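You operate a simulated robot arm through the tools that you are given. There is no shell and no other tool. Be economical: measure what you need, move in short steps, check, and stop when the job is done.

Carry out the task below with a simulated robot arm. There is one attempt and no reset: what you move stays moved.

TASK
Stand the brass hose nipple beside the brown box. It goes on the side that lies toward x +0.0, y -1.0 (a direction in the base frame), with about 3 cm between them.

It is judged by the outcome, as a careful person would: the job done as asked, and still so three seconds after it is handed in. It fails if anything else is knocked over, pushed out of place, dropped, spilled or broken.

THE ROBOT
A 6-joint arm with a two-finger parallel gripper, fixed in place. Base frame: the origin is at the foot of the arm, x ahead of it, y to its left, z up; the work surface is at about z = 0. Lengths are in m, angles in rad, forces in N, time in s.
With the tool pointing down near the work surface it reaches from about 0.14 to 0.58 m from the base axis. Its first joint turns from -1.152 to 1.152 rad. Payload 2.1 kg.
Tool frame: the origin (TCP) lies between the finger pads and is the grasp point; the fingertips stand 0.03 m ahead of it; z points along the fingers, y is the line along which they close. The gripper opens to 0.094 m. The fingers are 0.028 m wide and 0.01 m thick; the gripper's body (0.05 by 0.096 m) begins 0.055 m behind the TCP.
Orientation is that of the tool frame in the base frame, as a unit quaternion [w, x, y, z]. With the fingers straight down and closing along the base's y, the tool's x points along the base's -x, its y along +y and its z along -z.

THE INTERFACE
- The arm moves only by the tool step_arm. Its argument "motion" is a list of rows, each a list of 6 numbers: the shift along the base's x, y, z in cm, then the turn, a rotation vector about the base's x, y, z in rad. In form: [[x, y, z, wx, wy, wz], ...]. A call has 1 to 12 rows; each row is the pose to reach, as a shift and turn from the pose commanded when the call began. "jaw" is the closure, from 0 (fully open) to 1 (shut), set as the call begins (left out, the last holds). A row lasts 0.2 s, in which the tool goes at most 0.05 m and 0.15 rad; a call with a longer step from one row to the next is refused whole, and so is a gripper value outside its range. A pose out of reach is approached as far as the arm can. The call stops where the force on the tool passes 40 N (or 10 N more than at its start, if that is more) or the arm is blocked; 0.2 s more then pass. The fingers move at their own pace (about 0.072 m/s each) and stop on an object; they squeeze with about 43 N. The grip force told is the motor's: it shows also when the fingers shut on nothing. Time passes only in rows, and 0.2 s behind the last, so rows that repeat a pose let the fingers close. It gives the time, the measured TCP pose, the force on the tool (base axes), the opening and the grip force at its end, in the units of the frame above (readings bear some noise), and new pictures: "views" is both (left out), scene, wrist or none.
- Cameras (640 x 400 px; columns grow to the right, rows downward): "scene" is fixed at [0.0626, -0.3939, 0.464]; the picture's right is [0.59, -0.81, 0.00], its down [-0.62, -0.45, -0.65] and it looks along [0.52, 0.38, -0.76] (base axes); focal length 368 px, centre (320, 200). "wrist" rides on the gripper at [-0.037, 0, -0.058] in the tool frame; the picture's right is [0.00, -1.00, 0.00], its down [0.97, 0.00, -0.24] and it looks along [0.24, 0.00, 0.97] (tool axes); focal length 218 px, centre (320, 200).
- measure_at(camera, pixels): for up to 12 pixels [column, row] of the newest picture of that camera ("zoom" is the newest enlarged one), the place [x, y, z] in the base frame of the surface seen there, good to about 0.002 m. No time passes.
- enlarge(camera, box): a new picture of the part [left, top, right, bottom] of that camera's present view, enlarged. No time passes.
- close_job(): hands the job in; it is judged then, once.

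Work in short steps. Measure before you move; look again where a grasp or a placing could have gone wrong, and mend it. You have 60 turns and 120 pictures in all, the two below and enlarged ones among them. Open the gripper and draw the arm clear of the work before you hand the job in, unless the task says otherwise; then end with one line.

The tools are called after "Call:" as name(argument=value, ...) on one line, values as JSON. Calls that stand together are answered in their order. step_arm: Moves the arm, as the interface text tells. Its arguments: {"type":"object","properties":{"motion":{"type":"array","items":{"type":"array","items":{"type":"number"}}},"jaw":{"type":"number"},"views":{"type":"string","enum":["both","scene","wrist","none"]}},"required":["motion"]} The other tools are called the same way: measure_at (camera, pixels) gives the place of the surface under pixels of a picture; enlarge (camera, box) takes an enlarged picture of a part of a camera's view; close_job () hands the job in.

At the start:

```text
t: 0.0
position: [0.207, -0.2401, 0.2301]
tcp_rot: [0.001, 0.0, 1.0, 0.0]
wrist_force: [0.8, 0.2, 0.0]
width: 0.0942
finger_force: 0.1
```

scene: 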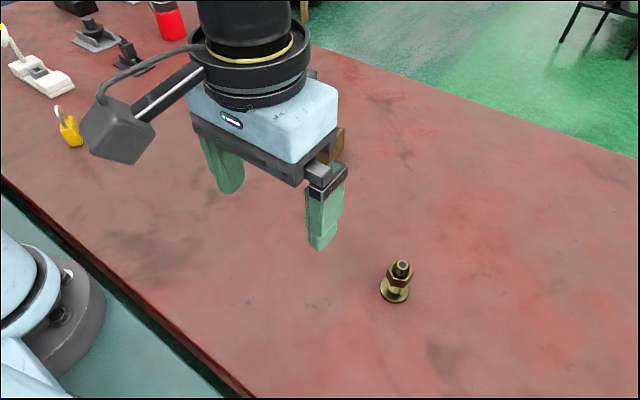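
wrist: 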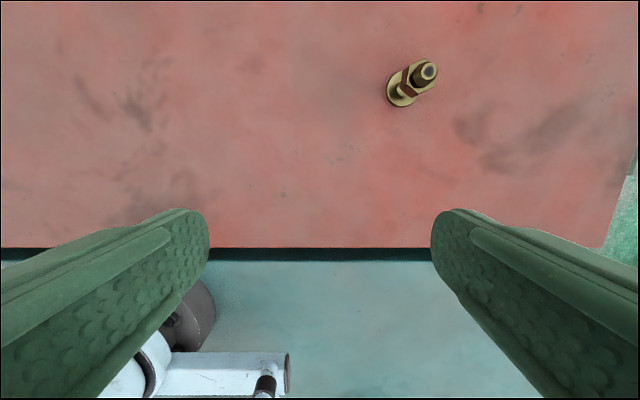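

The nipple stands at scene (397,283). The brown box is mostly hidden behind the gripper near (335,145). I'll measure the nipple and look closer.

Call:
enlarge(camera="scene", box=[340, 230, 460, 320])

Call:
measure_at(camera="scene", pixels=[[402, 264], [396, 280], [394, 298], [382, 293], [409, 296], [336, 140], [340, 150], [335, 157], [430, 310]])

Call:
step_arm(motion=[[0, -3, 2, 0, 0, 0], [0, -6, 2, 0, 0, 0], [0, -9, 2, 0, 0, 0]], jaw=0)

```text
4.44 times, centred on (400, 275) of scene
```

zoom: 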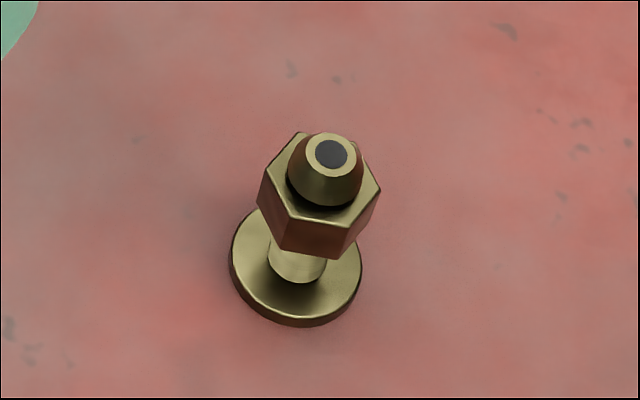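

```text
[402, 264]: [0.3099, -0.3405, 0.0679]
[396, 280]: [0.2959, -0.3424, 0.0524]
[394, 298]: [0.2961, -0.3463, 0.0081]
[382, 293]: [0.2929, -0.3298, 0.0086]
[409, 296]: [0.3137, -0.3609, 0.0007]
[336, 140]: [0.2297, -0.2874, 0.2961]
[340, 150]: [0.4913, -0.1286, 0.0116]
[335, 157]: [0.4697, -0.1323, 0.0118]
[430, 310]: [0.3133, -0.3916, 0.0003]
```

```text
t: 0.8
position: [0.2059, -0.3312, 0.2501]
tcp_rot: [0.001, 0.0, 1.0, 0.0]
wrist_force: [0.0, 0.0, 0.1]
width: 0.0941
finger_force: 0.1
```

scene: 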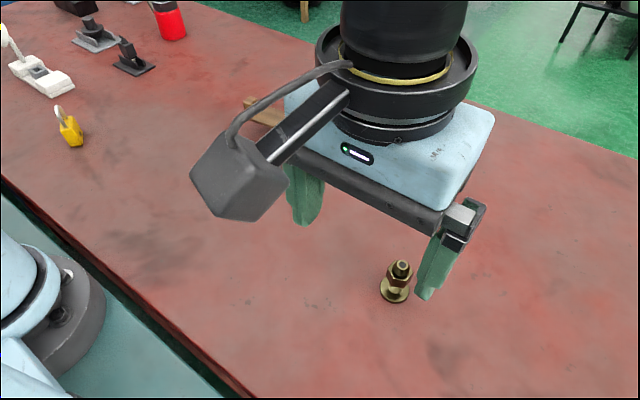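
wrist: 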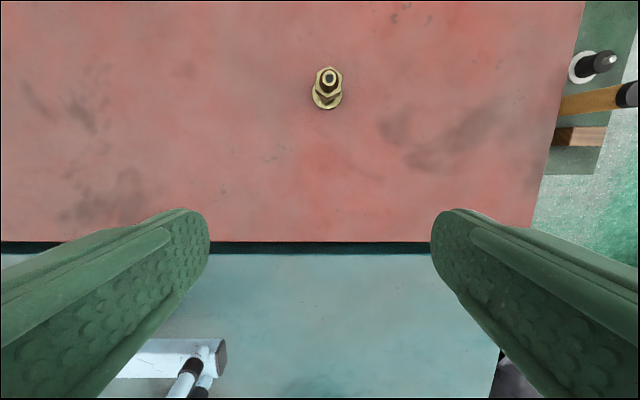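

The nipple's axis is near (0.303,-0.342) and its top near z 0.068. The box is still partly hidden, so I move above the nipple, staying high, and look again.

Call:
step_arm(motion=[[3, 0, -3, 0, 0, 0], [6, -0.5, -6, 0, 0, 0], [8.5, -1, -9, 0, 0, 0], [9.7, -1.1, -11, 0, 0, 0]])

```text
t: 1.8
position: [0.3022, -0.3412, 0.141]
tcp_rot: [0.001, 0.0, 1.0, 0.0]
wrist_force: [-0.4, 0.7, 0.1]
width: 0.0938
finger_force: 0.0
```

scene: 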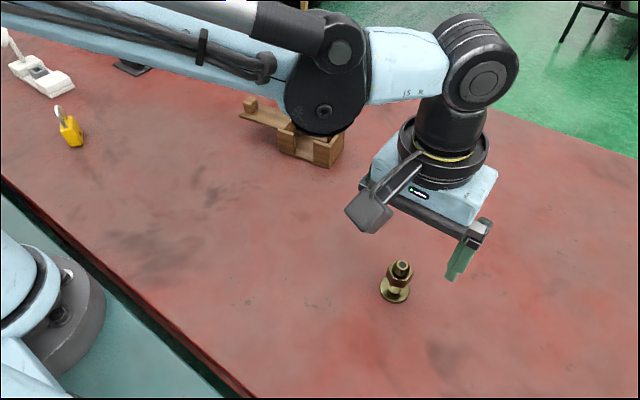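
wrist: 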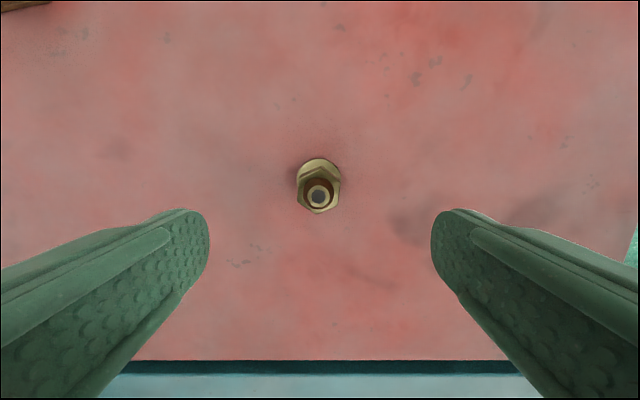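

The box is now visible around (310,147). I'll zoom in and measure it, along with the nipple.

Call:
enlarge(camera="scene", box=[230, 85, 358, 175])

Call:
measure_at(camera="scene", pixels=[[278, 152], [279, 134], [312, 164], [313, 146], [330, 168], [331, 150], [343, 152], [343, 135], [250, 118], [242, 117], [250, 102], [295, 140]])

Call:
measure_at(camera="wrist", pixels=[[318, 197], [300, 195], [340, 195], [318, 210], [318, 162], [299, 178]])

```text
4.44 times, centred on (294, 130) of scene
```

zoom: 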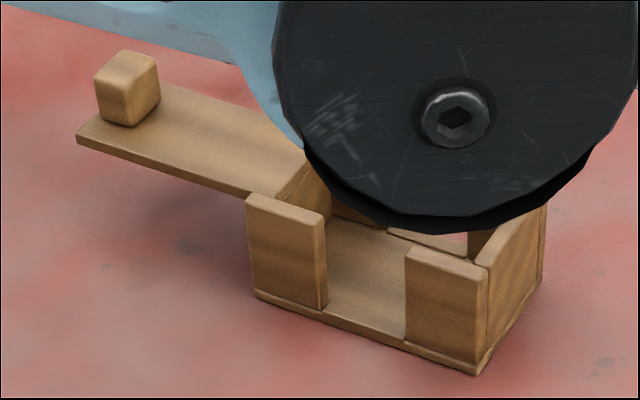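

```text
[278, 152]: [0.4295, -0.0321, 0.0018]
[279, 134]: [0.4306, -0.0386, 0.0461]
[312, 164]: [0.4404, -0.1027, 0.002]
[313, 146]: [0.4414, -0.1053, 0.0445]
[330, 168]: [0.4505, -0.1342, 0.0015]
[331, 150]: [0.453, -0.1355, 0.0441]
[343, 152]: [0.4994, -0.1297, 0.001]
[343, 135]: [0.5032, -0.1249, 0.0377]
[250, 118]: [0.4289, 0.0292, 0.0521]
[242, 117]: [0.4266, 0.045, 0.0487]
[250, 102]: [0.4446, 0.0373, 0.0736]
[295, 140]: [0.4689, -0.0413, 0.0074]
```

```text
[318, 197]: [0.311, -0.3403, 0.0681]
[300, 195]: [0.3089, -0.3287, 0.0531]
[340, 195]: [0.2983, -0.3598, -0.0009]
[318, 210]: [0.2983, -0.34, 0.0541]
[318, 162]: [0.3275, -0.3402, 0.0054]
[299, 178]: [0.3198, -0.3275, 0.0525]
```

The box's -y face runs from about (0.451,-0.137) to (0.51,-0.123), and its walls are about 0.046 high. I'll grasp with the fingers closing along x so they stay out of the gap. First I check the hex orientation.

Call:
enlarge(camera="wrist", box=[280, 150, 360, 220])

Call:
step_arm(motion=[[0.2, 0, 0, 0, 0, -0.14], [0.4, 0, 0, 0, 0, -0.28], [0.6, 0, 0, 0, 0, -0.42], [0.8, 0, 0, 0, 0, -0.56], [0.8, 0, 0, 0, 0, -0.7], [0.8, 0, 0, 0, 0, -0.84], [0.8, 0, 0, 0, 0, -0.98], [0.8, 0, 0, 0, 0, -1.12], [0.8, 0, 0, 0, 0, -1.26], [0.8, 0, 0, 0, 0, -1.4], [0.8, 0, 0, 0, 0, -1.5], [0.8, 0, 0, 0, 0, -1.5708]])

```text
5.71 times, centred on (320, 185) of wrist
```

zoom: 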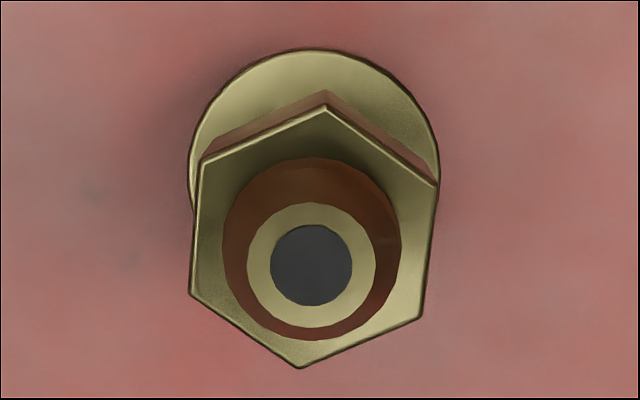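

```text
t: 4.4
position: [0.3098, -0.3411, 0.1419]
tcp_rot: [0.0, 0.708, 0.707, -0.001]
wrist_force: [-0.3, -0.1, 0.6]
width: 0.0941
finger_force: 0.0
```

scene: 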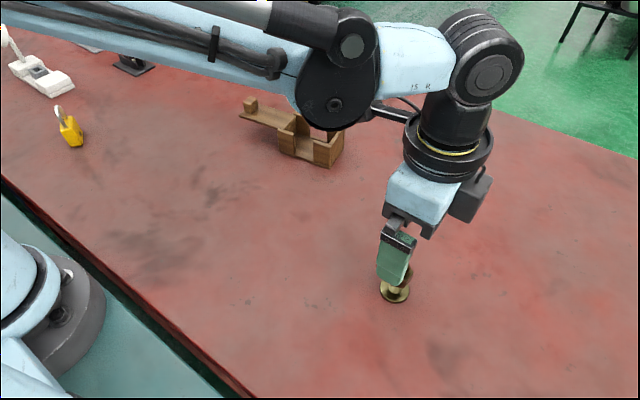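
wrist: 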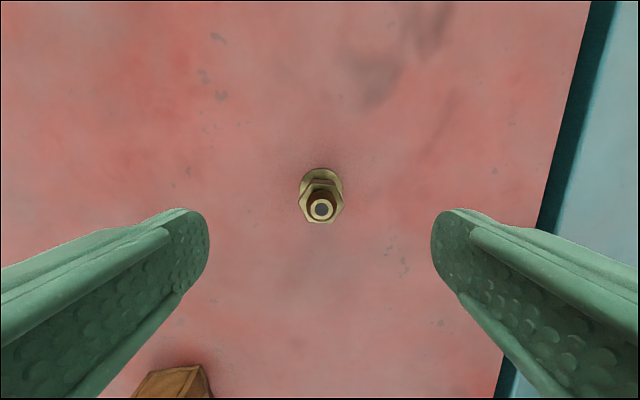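

The hex flats face roughly 86°, 26° and 146°. I turn the closing line from 0° to 26° and check where the nipple's top is.

Call:
measure_at(camera="wrist", pixels=[[320, 201], [321, 217], [312, 210], [330, 210], [321, 170]])

Call:
step_arm(motion=[[0, 0, 0, 0, 0, 0.15], [0, 0, 0, 0, 0, 0.3], [0, 0, 0, 0, 0, 0.45], [0, 0, -2, 0, 0, 0.45], [0, 0, -3, 0, 0, 0.45]])

```text
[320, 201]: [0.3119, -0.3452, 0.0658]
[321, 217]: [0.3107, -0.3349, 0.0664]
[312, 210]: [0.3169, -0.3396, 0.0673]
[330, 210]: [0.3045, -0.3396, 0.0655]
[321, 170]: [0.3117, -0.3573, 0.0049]
```

```text
t: 5.6
position: [0.3118, -0.3416, 0.1113]
tcp_rot: [0.001, 0.53, 0.848, 0.0]
wrist_force: [0.5, 0.3, 0.9]
width: 0.0942
finger_force: 0.0
```

scene: 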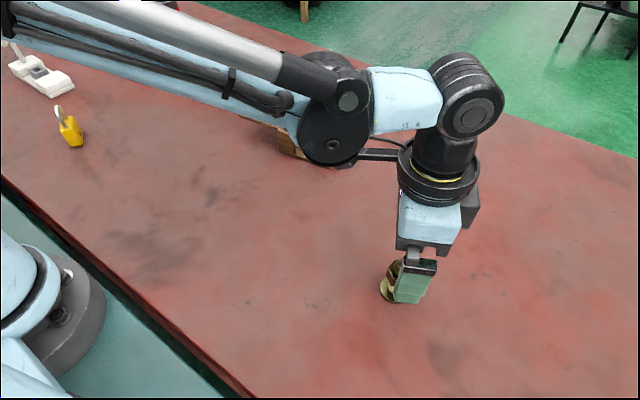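
wrist: 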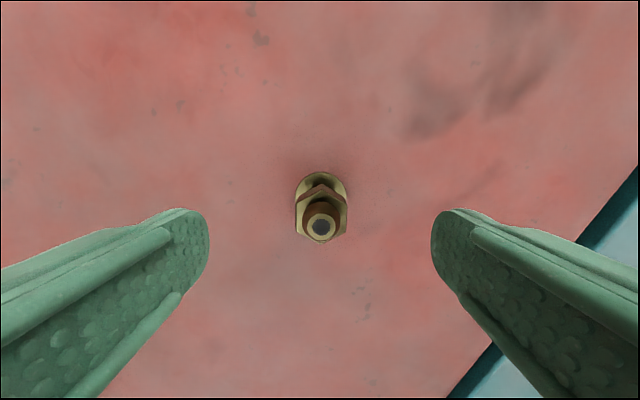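

The flats now face the fingers and the nipple is centred. I descend to z≈0.046, with the fingertips at about 0.016.

Call:
step_arm(motion=[[0, 0.1, -2, 0, 0, 0], [0, 0.1, -4, 0, 0, 0], [0, 0.1, -5.5, 0, 0, 0], [0, 0.1, -6.5, 0, 0, 0]])

Call:
step_arm(motion=[[0, 0, 0, 0, 0, 0], [0, 0, 0, 0, 0, 0], [0, 0, 0, 0, 0, 0], [0, 0, 0, 0, 0, 0]], jaw=1)

```text
t: 6.6
position: [0.3115, -0.3429, 0.0464]
tcp_rot: [0.001, 0.531, 0.847, -0.001]
wrist_force: [0.6, 0.0, 0.3]
width: 0.0941
finger_force: 0.2
```

scene: 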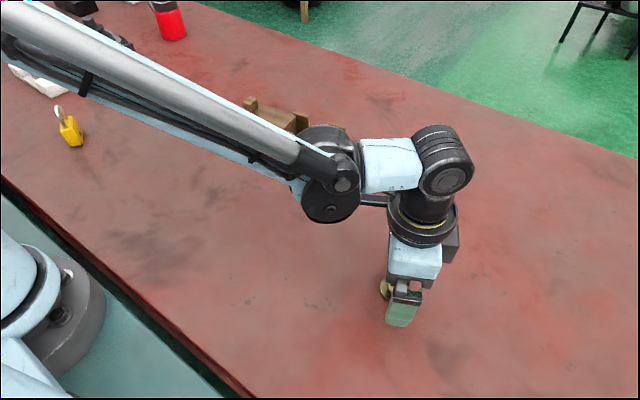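
wrist: 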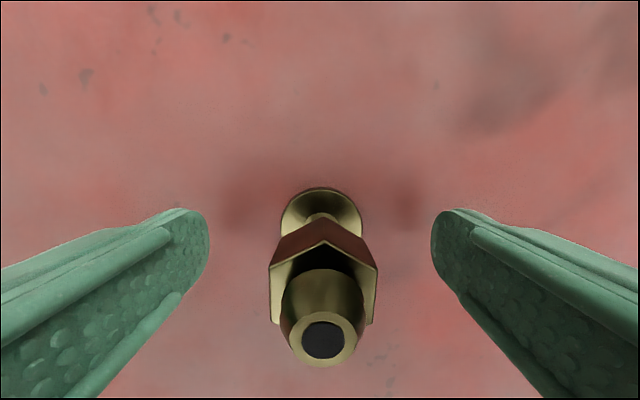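

```text
t: 7.6
position: [0.3116, -0.341, 0.0472]
tcp_rot: [0.0, 0.531, 0.847, 0.0]
wrist_force: [0.0, 1.0, 0.1]
width: 0.0294
finger_force: 43.1
```

scene: 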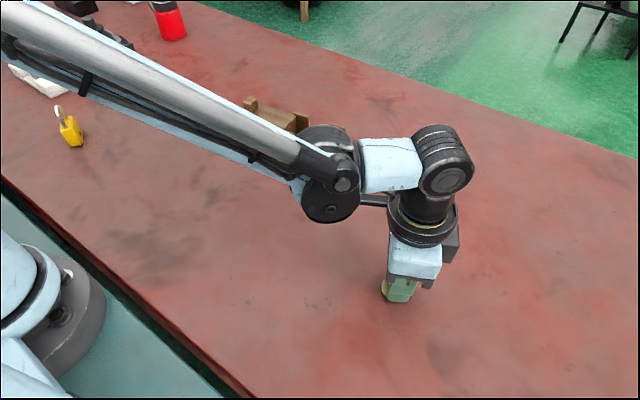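
wrist: 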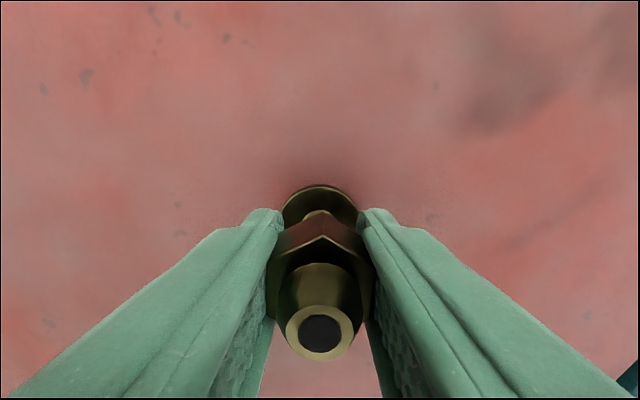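

Gripped: width is 0.029 with 43 N. I lift straight up, then move out to (0.46,-0.26) while turning the closing line to about 12°.

Call:
step_arm(motion=[[0, 0, 1, 0, 0, 0], [0, 0, 3, 0, 0, 0], [0, 0, 6, 0, 0, 0], [0, 0, 8, 0, 0, 0], [3, 1, 8, 0, 0, -0.1], [6, 2.5, 8, 0, 0, -0.2], [9, 4, 8, 0, 0, -0.25], [12, 6, 8, 0, 0, -0.25], [15, 8, 8, 0, 0, -0.25]])

```text
t: 9.6
position: [0.4608, -0.2599, 0.1251]
tcp_rot: [0.001, 0.634, 0.774, -0.001]
wrist_force: [0.0, -0.4, -1.7]
width: 0.0289
finger_force: 42.7
```

scene: 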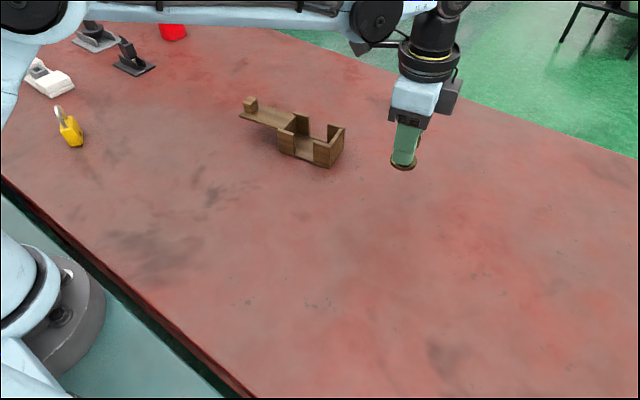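
wrist: 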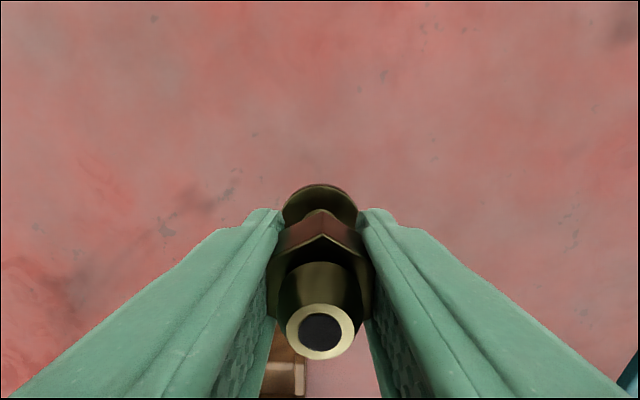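

The box is fully visible now. I zoom in to locate its -y face.

Call:
enlarge(camera="scene", box=[230, 85, 358, 175])

```text
4.44 times, centred on (294, 130) of scene
```

zoom: 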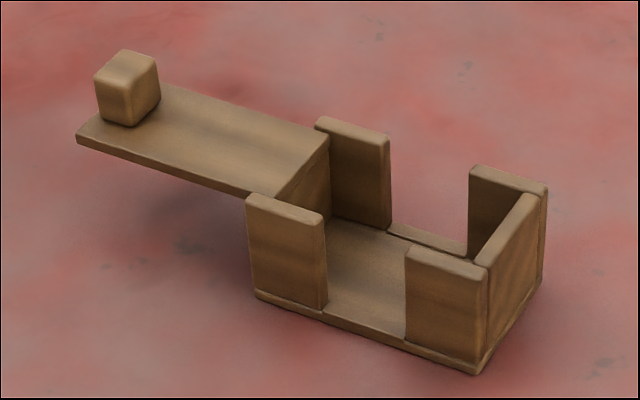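

Call:
measure_at(camera="zoom", pixels=[[477, 370], [500, 346], [520, 318], [540, 282], [488, 275], [510, 240], [530, 205], [545, 192], [500, 300], [525, 260], [256, 293], [253, 205]])

Call:
enlarge(camera="scene", box=[372, 110, 436, 180])

```text
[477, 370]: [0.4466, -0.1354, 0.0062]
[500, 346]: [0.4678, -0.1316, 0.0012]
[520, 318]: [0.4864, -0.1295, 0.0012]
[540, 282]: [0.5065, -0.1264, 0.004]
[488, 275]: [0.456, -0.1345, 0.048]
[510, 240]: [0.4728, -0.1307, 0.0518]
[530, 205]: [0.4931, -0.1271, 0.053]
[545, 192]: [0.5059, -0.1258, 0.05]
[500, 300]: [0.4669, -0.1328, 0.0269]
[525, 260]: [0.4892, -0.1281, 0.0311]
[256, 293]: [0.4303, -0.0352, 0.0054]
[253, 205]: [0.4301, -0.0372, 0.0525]
```

```text
5.71 times, centred on (404, 145) of scene
```

zoom: 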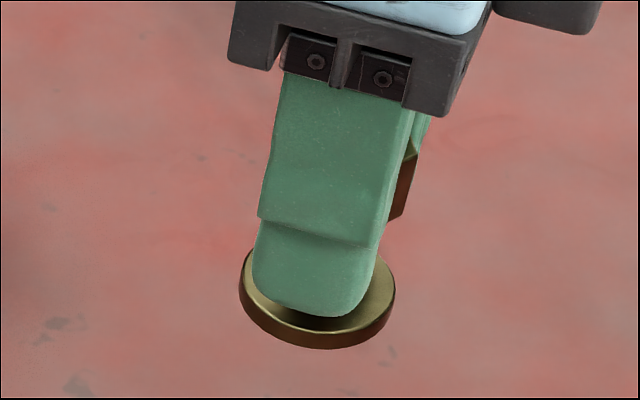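

The face runs from (0.447,-0.136) to (0.507,-0.126), and the flange radius is about 0.020. That puts the target centre at (0.476,-0.182). I move over it and partly down.

Call:
step_arm(motion=[[0.5, 3, 0, 0, 0, 0], [1, 6, 0, 0, 0, 0], [1.5, 7.8, 0, 0, 0, 0], [1.5, 7.8, -3, 0, 0, 0], [1.5, 7.8, -5.5, 0, 0, 0]])

```text
t: 10.8
position: [0.4765, -0.1824, 0.0708]
tcp_rot: [0.0, 0.633, 0.774, 0.0]
wrist_force: [-0.6, -0.4, -2.6]
width: 0.0288
finger_force: 42.8
```

scene: 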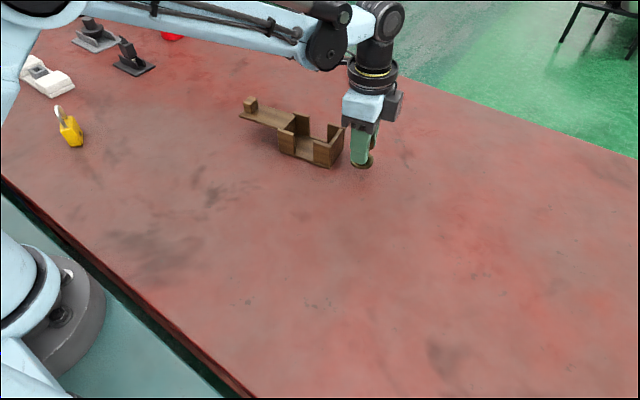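
wrist: 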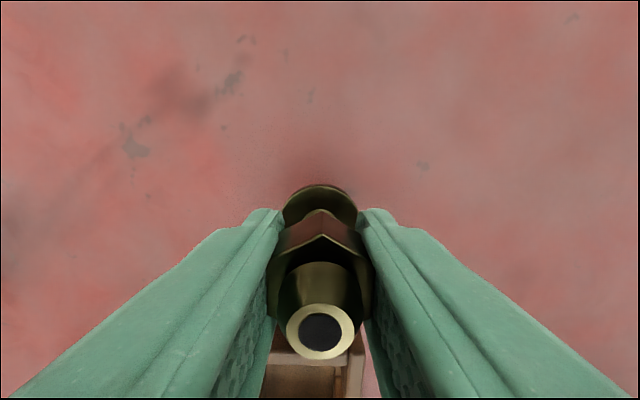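

All clear. I lower slowly the remaining 2.4 cm or so to grasp height.

Call:
step_arm(motion=[[0, 0, -1, 0, 0, 0], [0, 0, -1.8, 0, 0, 0], [0, 0, -2.2, 0, 0, 0], [0, 0, -2.4, 0, 0, 0]])

```text
t: 11.8
position: [0.4763, -0.1827, 0.0467]
tcp_rot: [0.0, 0.633, 0.775, -0.002]
wrist_force: [0.3, -1.0, -1.2]
width: 0.0288
finger_force: 42.7
```

scene: 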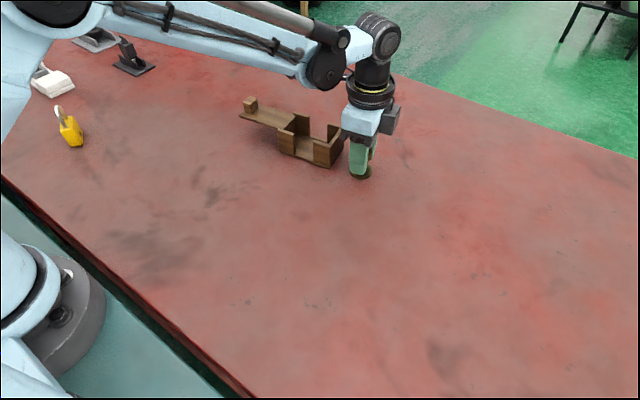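
wrist: 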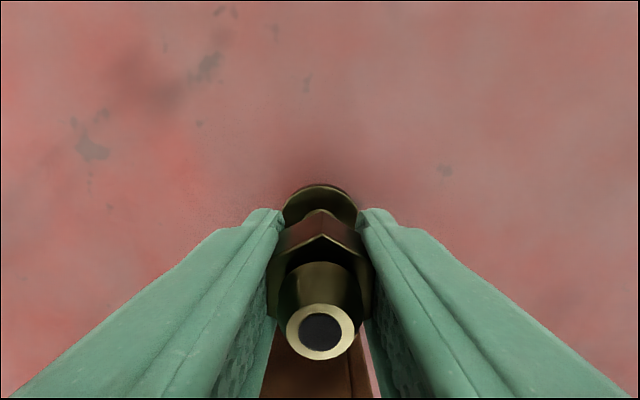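

The force hardly shows contact yet, so I ease down in small steps until the table takes the load.

Call:
step_arm(motion=[[0, 0, -0.05, 0, 0, 0], [0, 0, -0.1, 0, 0, 0], [0, 0, -0.1, 0, 0, 0]], views="none")

Call:
enlarge(camera="scene", box=[310, 110, 410, 190])

```text
t: 12.6
position: [0.4767, -0.1833, 0.0443]
tcp_rot: [0.001, 0.632, 0.775, 0.0]
wrist_force: [-0.1, -0.1, -0.2]
width: 0.0287
finger_force: 42.8
```

```text
5.00 times, centred on (360, 150) of scene
```

zoom: 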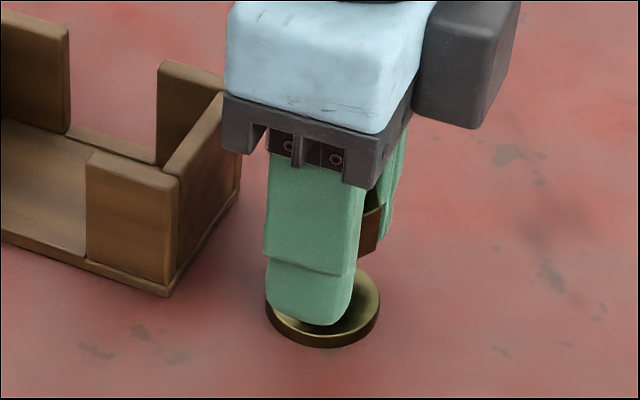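

The vertical force is near zero, so the table carries the nipple. I open the jaw, then rise.

Call:
step_arm(motion=[[0, 0, 0, 0, 0, 0], [0, 0, 0, 0, 0, 0], [0, 0, 0, 0, 0, 0], [0, 0, 0, 0, 0, 0]], jaw=0)

```text
t: 13.6
position: [0.4766, -0.182, 0.0464]
tcp_rot: [0.001, 0.633, 0.774, 0.0]
wrist_force: [1.1, 0.0, -0.5]
width: 0.0941
finger_force: 0.1
```

scene: 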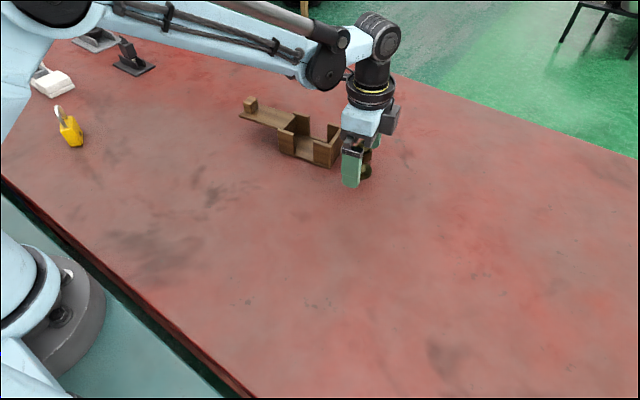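
wrist: 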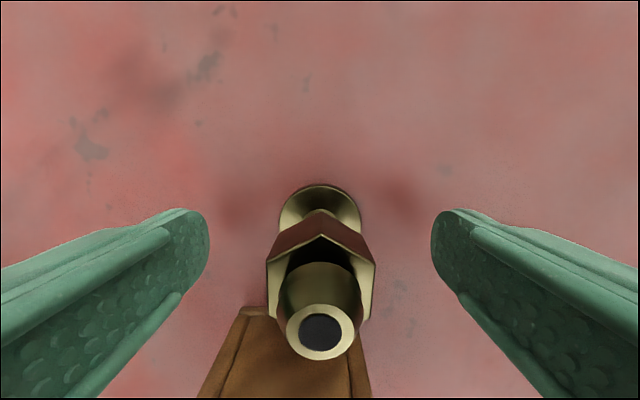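

The nipple stands free. I rise straight up and draw away to -y.

Call:
step_arm(motion=[[0, 0, 2, 0, 0, 0], [0, 0, 5, 0, 0, 0], [0, 0, 9, 0, 0, 0], [0, 0, 12, 0, 0, 0], [-2, -4, 13, 0, 0, 0], [-5, -8, 13, 0, 0, 0], [-8, -12, 13, 0, 0, 0]], views="scene")

Call:
enlarge(camera="scene", box=[310, 110, 410, 190])

Call:
measure_at(camera="zoom", pixels=[[170, 292], [235, 200], [270, 308], [376, 318], [320, 344], [266, 296]])

```text
t: 15.2
position: [0.3982, -0.3035, 0.1761]
tcp_rot: [0.001, 0.633, 0.775, 0.0]
wrist_force: [0.0, 0.1, 0.1]
width: 0.0938
finger_force: 0.1
```

scene: 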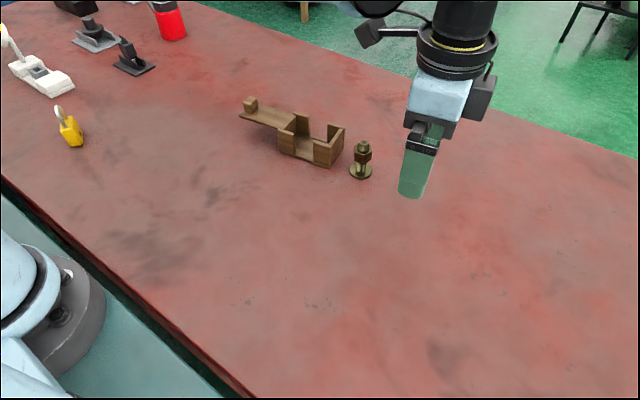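

```text
5.00 times, centred on (360, 150) of scene
```

zoom: 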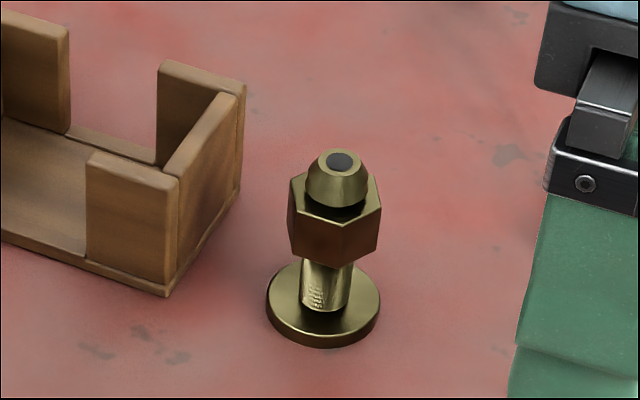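

```text
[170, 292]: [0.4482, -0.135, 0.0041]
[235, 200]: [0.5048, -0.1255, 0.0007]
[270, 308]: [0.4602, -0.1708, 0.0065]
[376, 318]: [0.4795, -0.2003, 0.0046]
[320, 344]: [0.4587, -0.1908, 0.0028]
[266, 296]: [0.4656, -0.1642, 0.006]
```

The nipple stands upright with a gap of about 3 cm, and the box hasn't moved. I'm handing it in.

Call:
close_job()

```text
The job is handed in.
```

The brass hose nipple is standing upright on the -y side of the brown box, about 3 cm from it; the box was not moved, and the arm is open and clear.
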